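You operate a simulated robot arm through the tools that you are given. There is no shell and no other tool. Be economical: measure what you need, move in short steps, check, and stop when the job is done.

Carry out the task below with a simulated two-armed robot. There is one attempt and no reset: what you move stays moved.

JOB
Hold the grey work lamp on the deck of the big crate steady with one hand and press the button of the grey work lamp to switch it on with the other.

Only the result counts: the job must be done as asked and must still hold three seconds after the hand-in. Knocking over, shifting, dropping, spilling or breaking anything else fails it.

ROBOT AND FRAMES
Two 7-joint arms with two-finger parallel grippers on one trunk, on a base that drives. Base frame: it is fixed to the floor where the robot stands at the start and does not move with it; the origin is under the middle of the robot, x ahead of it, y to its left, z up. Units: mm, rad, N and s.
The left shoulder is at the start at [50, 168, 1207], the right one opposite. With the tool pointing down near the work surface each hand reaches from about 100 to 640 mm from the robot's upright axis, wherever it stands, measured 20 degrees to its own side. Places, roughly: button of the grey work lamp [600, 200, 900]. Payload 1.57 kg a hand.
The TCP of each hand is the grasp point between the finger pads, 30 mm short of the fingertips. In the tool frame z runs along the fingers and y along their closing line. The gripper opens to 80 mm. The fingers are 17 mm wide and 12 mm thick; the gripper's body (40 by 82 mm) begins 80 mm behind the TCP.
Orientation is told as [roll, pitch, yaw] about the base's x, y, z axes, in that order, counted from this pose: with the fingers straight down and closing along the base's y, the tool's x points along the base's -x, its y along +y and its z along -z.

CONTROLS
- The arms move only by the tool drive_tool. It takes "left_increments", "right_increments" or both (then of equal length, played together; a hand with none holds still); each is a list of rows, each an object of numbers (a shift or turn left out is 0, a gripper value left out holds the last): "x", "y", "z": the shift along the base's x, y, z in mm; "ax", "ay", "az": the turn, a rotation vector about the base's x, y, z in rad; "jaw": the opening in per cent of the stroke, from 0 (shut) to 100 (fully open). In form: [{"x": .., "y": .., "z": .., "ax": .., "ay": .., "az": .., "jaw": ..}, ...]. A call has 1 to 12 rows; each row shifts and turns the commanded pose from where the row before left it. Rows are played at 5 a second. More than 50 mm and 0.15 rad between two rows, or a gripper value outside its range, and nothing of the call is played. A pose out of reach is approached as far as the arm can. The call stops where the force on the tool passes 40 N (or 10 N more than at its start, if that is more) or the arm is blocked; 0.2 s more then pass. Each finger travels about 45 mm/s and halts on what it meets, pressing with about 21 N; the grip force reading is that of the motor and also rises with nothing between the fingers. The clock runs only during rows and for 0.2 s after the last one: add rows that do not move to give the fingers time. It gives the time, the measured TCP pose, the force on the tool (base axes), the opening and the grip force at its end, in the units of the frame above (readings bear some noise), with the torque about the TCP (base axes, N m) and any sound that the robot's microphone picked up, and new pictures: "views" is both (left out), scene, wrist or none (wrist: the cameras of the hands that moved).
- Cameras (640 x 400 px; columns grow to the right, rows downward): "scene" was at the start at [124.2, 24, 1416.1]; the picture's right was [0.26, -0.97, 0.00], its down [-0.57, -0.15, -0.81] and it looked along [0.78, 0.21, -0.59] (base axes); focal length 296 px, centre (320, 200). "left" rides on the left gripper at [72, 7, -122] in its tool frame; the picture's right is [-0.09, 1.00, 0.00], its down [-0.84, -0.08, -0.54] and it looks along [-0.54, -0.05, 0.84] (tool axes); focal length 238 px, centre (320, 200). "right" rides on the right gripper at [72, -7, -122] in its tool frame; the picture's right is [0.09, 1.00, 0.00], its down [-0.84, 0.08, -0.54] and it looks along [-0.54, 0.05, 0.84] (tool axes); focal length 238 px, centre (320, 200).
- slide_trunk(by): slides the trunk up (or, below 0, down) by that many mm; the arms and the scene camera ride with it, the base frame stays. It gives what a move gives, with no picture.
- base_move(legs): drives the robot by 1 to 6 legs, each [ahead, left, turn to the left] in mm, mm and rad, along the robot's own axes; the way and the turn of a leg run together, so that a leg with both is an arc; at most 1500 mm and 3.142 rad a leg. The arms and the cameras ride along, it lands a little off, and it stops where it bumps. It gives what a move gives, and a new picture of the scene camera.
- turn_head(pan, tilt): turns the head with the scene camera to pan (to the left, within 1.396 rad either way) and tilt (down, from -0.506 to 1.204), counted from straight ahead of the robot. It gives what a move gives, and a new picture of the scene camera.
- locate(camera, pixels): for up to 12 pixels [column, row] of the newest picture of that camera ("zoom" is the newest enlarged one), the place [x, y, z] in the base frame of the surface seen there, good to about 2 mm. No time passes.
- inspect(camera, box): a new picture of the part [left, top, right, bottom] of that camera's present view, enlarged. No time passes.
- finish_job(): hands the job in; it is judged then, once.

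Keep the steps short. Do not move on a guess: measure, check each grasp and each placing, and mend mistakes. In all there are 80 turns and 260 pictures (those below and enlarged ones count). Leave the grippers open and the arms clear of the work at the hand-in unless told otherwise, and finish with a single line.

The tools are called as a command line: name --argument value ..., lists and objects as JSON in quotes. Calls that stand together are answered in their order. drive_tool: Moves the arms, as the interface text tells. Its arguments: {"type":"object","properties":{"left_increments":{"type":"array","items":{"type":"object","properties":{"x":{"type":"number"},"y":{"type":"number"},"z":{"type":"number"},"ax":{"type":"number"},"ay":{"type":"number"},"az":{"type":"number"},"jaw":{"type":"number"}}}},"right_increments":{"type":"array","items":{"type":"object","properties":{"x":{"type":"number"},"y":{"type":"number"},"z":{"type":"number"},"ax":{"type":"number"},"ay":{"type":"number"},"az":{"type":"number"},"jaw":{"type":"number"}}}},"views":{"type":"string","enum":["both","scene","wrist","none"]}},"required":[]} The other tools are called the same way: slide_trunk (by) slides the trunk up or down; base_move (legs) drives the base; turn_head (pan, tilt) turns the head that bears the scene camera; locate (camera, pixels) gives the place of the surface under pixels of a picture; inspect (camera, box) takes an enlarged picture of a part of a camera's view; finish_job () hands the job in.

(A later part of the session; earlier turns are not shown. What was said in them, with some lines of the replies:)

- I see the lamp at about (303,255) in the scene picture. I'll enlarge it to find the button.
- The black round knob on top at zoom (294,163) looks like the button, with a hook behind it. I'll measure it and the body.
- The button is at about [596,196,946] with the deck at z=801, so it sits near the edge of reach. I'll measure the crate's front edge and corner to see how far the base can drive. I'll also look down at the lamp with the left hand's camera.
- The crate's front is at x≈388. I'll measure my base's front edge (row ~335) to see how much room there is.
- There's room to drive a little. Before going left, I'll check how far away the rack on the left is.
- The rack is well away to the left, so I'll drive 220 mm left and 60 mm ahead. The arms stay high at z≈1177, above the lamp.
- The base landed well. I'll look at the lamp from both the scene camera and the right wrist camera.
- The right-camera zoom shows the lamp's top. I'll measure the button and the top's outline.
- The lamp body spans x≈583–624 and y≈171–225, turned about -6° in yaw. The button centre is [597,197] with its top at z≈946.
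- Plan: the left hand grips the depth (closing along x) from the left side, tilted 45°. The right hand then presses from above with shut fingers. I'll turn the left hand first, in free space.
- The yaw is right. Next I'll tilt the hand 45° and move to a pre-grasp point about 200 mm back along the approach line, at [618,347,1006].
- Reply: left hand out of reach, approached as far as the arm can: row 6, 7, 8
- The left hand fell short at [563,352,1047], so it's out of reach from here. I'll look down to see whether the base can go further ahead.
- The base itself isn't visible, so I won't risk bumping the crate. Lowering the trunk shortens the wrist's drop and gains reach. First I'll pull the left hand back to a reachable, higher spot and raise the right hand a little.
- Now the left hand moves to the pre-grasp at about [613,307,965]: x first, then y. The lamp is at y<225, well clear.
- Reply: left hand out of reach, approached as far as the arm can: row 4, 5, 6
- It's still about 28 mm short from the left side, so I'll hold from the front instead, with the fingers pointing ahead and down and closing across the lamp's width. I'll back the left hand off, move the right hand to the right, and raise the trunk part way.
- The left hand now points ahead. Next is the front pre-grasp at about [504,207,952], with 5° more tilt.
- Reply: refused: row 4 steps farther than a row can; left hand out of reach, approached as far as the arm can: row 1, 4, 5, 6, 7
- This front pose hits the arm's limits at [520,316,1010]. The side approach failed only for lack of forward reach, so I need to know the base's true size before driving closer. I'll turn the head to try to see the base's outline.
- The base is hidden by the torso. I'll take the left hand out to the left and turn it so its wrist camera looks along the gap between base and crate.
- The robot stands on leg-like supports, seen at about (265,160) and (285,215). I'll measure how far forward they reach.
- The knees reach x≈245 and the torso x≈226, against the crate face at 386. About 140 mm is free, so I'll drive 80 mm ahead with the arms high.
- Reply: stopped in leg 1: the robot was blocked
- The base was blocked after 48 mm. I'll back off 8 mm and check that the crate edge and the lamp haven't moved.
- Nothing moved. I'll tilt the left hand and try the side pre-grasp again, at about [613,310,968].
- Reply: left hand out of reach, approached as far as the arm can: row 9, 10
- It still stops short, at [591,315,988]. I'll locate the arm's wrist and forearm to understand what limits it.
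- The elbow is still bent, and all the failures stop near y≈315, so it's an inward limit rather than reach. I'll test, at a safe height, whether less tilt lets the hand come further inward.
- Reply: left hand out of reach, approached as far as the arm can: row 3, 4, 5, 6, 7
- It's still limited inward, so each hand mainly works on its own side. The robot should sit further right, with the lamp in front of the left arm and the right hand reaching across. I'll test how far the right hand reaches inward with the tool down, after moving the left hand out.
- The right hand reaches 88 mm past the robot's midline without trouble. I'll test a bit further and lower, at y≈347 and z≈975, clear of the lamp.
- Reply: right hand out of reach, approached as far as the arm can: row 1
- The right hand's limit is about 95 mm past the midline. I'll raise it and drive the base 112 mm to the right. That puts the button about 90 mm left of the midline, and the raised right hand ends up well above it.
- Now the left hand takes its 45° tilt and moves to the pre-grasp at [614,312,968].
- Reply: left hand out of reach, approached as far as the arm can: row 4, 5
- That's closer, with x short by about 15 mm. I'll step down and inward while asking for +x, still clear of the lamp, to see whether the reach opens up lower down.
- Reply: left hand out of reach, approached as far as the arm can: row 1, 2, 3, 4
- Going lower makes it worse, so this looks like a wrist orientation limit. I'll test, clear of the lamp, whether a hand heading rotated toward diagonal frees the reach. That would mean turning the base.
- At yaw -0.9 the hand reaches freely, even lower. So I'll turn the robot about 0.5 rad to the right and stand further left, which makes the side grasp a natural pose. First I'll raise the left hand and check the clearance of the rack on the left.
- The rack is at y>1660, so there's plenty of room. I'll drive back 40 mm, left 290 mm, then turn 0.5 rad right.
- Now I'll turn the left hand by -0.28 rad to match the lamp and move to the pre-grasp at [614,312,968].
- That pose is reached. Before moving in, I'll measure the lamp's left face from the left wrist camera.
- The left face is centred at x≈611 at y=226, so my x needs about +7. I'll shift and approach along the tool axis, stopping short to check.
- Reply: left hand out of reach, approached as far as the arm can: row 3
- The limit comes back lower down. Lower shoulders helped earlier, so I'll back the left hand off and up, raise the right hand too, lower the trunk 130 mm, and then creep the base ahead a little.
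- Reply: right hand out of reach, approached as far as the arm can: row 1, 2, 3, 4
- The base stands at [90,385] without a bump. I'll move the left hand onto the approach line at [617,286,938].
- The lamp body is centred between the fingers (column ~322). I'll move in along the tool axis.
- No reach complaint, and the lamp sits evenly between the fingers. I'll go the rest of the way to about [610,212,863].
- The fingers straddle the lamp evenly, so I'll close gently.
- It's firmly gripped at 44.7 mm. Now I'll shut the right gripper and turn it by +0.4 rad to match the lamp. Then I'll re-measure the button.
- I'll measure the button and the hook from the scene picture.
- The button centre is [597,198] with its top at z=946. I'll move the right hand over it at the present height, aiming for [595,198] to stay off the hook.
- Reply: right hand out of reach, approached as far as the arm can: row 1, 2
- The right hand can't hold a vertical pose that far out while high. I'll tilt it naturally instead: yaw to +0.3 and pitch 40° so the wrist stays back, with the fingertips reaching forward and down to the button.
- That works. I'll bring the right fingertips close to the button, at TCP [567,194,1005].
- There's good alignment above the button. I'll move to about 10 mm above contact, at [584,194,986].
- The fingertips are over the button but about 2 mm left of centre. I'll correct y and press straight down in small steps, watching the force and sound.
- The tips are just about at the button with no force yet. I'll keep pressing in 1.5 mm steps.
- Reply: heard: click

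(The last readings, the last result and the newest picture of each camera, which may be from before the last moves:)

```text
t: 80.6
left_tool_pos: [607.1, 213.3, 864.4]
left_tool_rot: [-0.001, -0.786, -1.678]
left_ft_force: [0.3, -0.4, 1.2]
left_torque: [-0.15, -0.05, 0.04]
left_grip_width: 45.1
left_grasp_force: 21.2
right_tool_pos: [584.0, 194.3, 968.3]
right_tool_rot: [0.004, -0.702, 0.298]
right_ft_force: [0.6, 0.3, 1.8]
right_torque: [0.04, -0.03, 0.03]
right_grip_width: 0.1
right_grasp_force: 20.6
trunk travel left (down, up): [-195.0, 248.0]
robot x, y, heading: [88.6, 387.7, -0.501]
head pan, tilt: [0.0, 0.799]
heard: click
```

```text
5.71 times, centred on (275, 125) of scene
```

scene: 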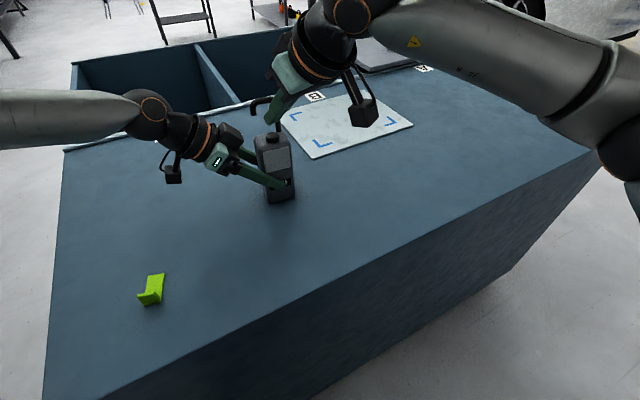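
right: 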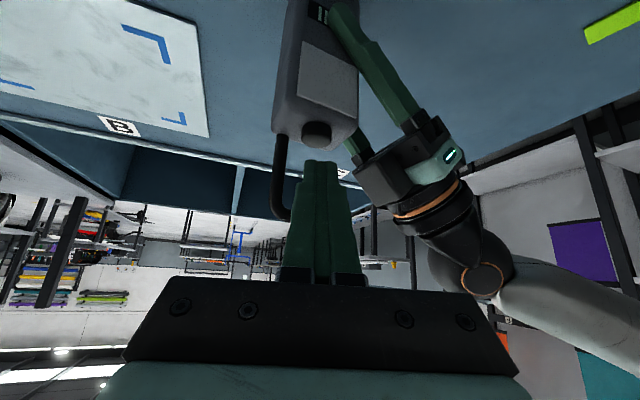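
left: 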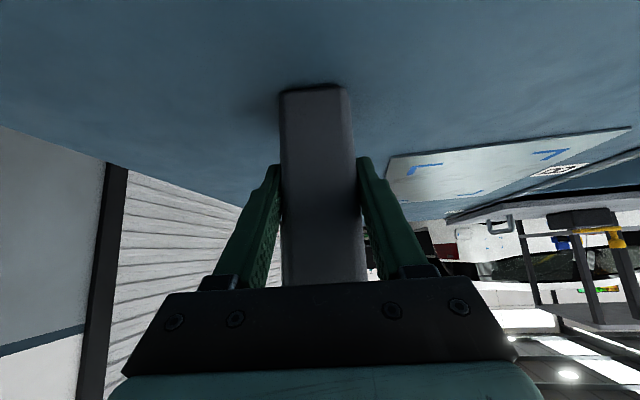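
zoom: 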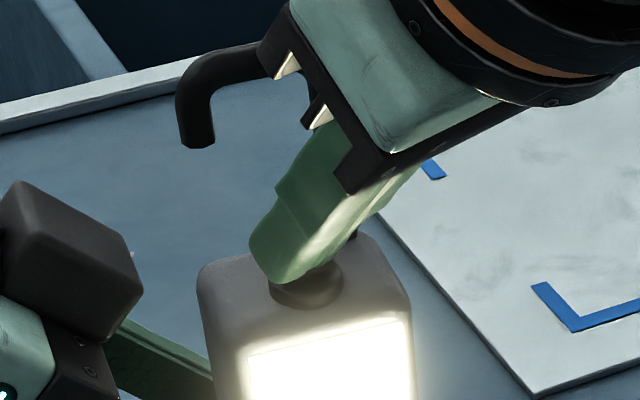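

A click, and the lamp is lit. I'll lift the right hand straight up and back.

drive_tool --right_increments '[{"z": 5}, {"z": 10}, {"x": -15, "z": 20}, {"x": -30, "y": -10, "z": 25}, {"x": -30, "y": -25, "z": 20}, {"x": -20, "y": -40}, {"jaw": 50}, {"jaw": 100}, {}, {}]' --views "scene"

```text
t: 82.8
left_tool_pos: [607.3, 212.6, 864.8]
left_tool_rot: [-0.001, -0.786, -1.677]
left_ft_force: [-1.1, 0.1, 2.8]
left_torque: [-0.02, 0.04, -0.01]
left_grip_width: 44.9
left_grasp_force: 21.3
right_tool_pos: [489.1, 116.9, 1048.5]
right_tool_rot: [0.003, -0.702, 0.297]
right_ft_force: [0.3, 0.1, -0.1]
right_torque: [0.02, -0.02, -0.02]
right_grip_width: 80.2
right_grasp_force: 0.0
trunk travel left (down, up): [-195.0, 248.0]
robot x, y, heading: [87.4, 384.9, -0.5]
head pan, tilt: [0.0, 0.799]
```

scene: 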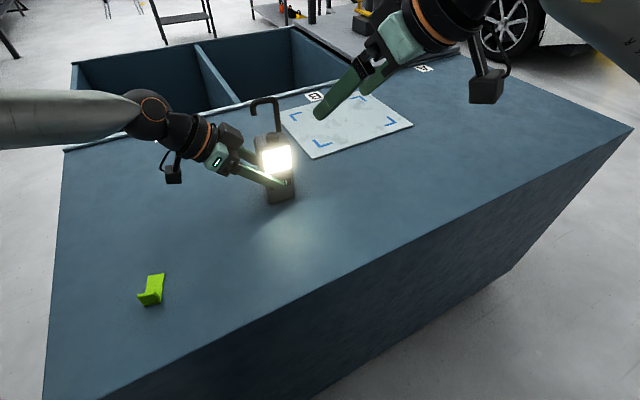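

The lamp stays on. I'll open the left gripper and withdraw along the tool axis.

drive_tool --left_increments '[{"jaw": 60}, {"jaw": 75}, {"jaw": 100}, {}, {}, {"x": 1, "y": 10, "z": 10}, {"x": 2, "y": 20, "z": 20}, {"x": 2.5, "y": 25, "z": 25}, {"x": 2.5, "y": 25, "z": 25}, {"y": 30, "z": 25}, {}]'

inspect --camera "scene" --box '[230, 80, 320, 210]'

```text
t: 85.2
left_tool_pos: [617.2, 322.0, 972.6]
left_tool_rot: [-0.002, -0.785, -1.675]
left_ft_force: [0.4, -1.3, 0.3]
left_torque: [-0.02, 0.02, -0.02]
left_grip_width: 79.8
left_grasp_force: 0.1
right_tool_pos: [488.2, 116.9, 1048.0]
right_tool_rot: [0.003, -0.7, 0.298]
right_ft_force: [-0.5, 0.6, -0.4]
right_torque: [-0.01, 0.0, 0.01]
right_grip_width: 80.2
right_grasp_force: 0.0
trunk travel left (down, up): [-195.0, 248.0]
robot x, y, heading: [87.5, 383.5, -0.5]
head pan, tilt: [0.0, 0.799]
```

scene: 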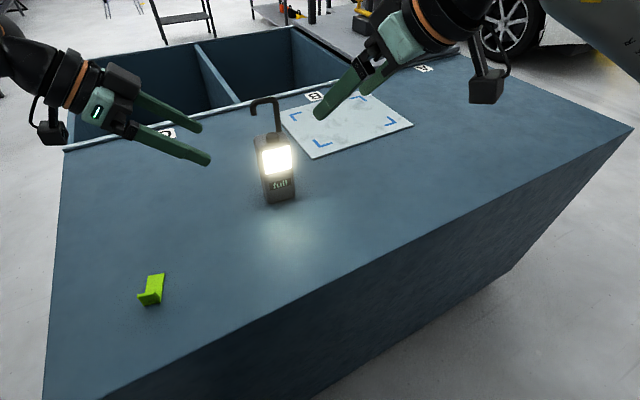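
left: 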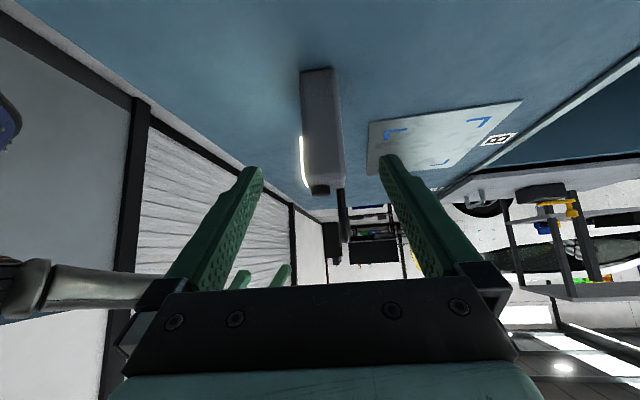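

```text
3.08 times, centred on (275, 145) of scene
```

zoom: 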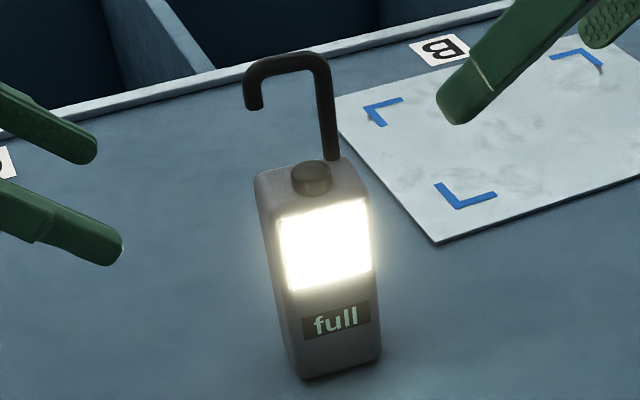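

The lamp is lit and standing in its place. Both hands are open and clear, and nothing else has moved, so I'm handing in.

finish_job

```text
The job is handed in.
```

The left hand held the grey work lamp steady while the right hand pressed its button; the lamp is lit and upright on the crate, and both hands are open and clear.
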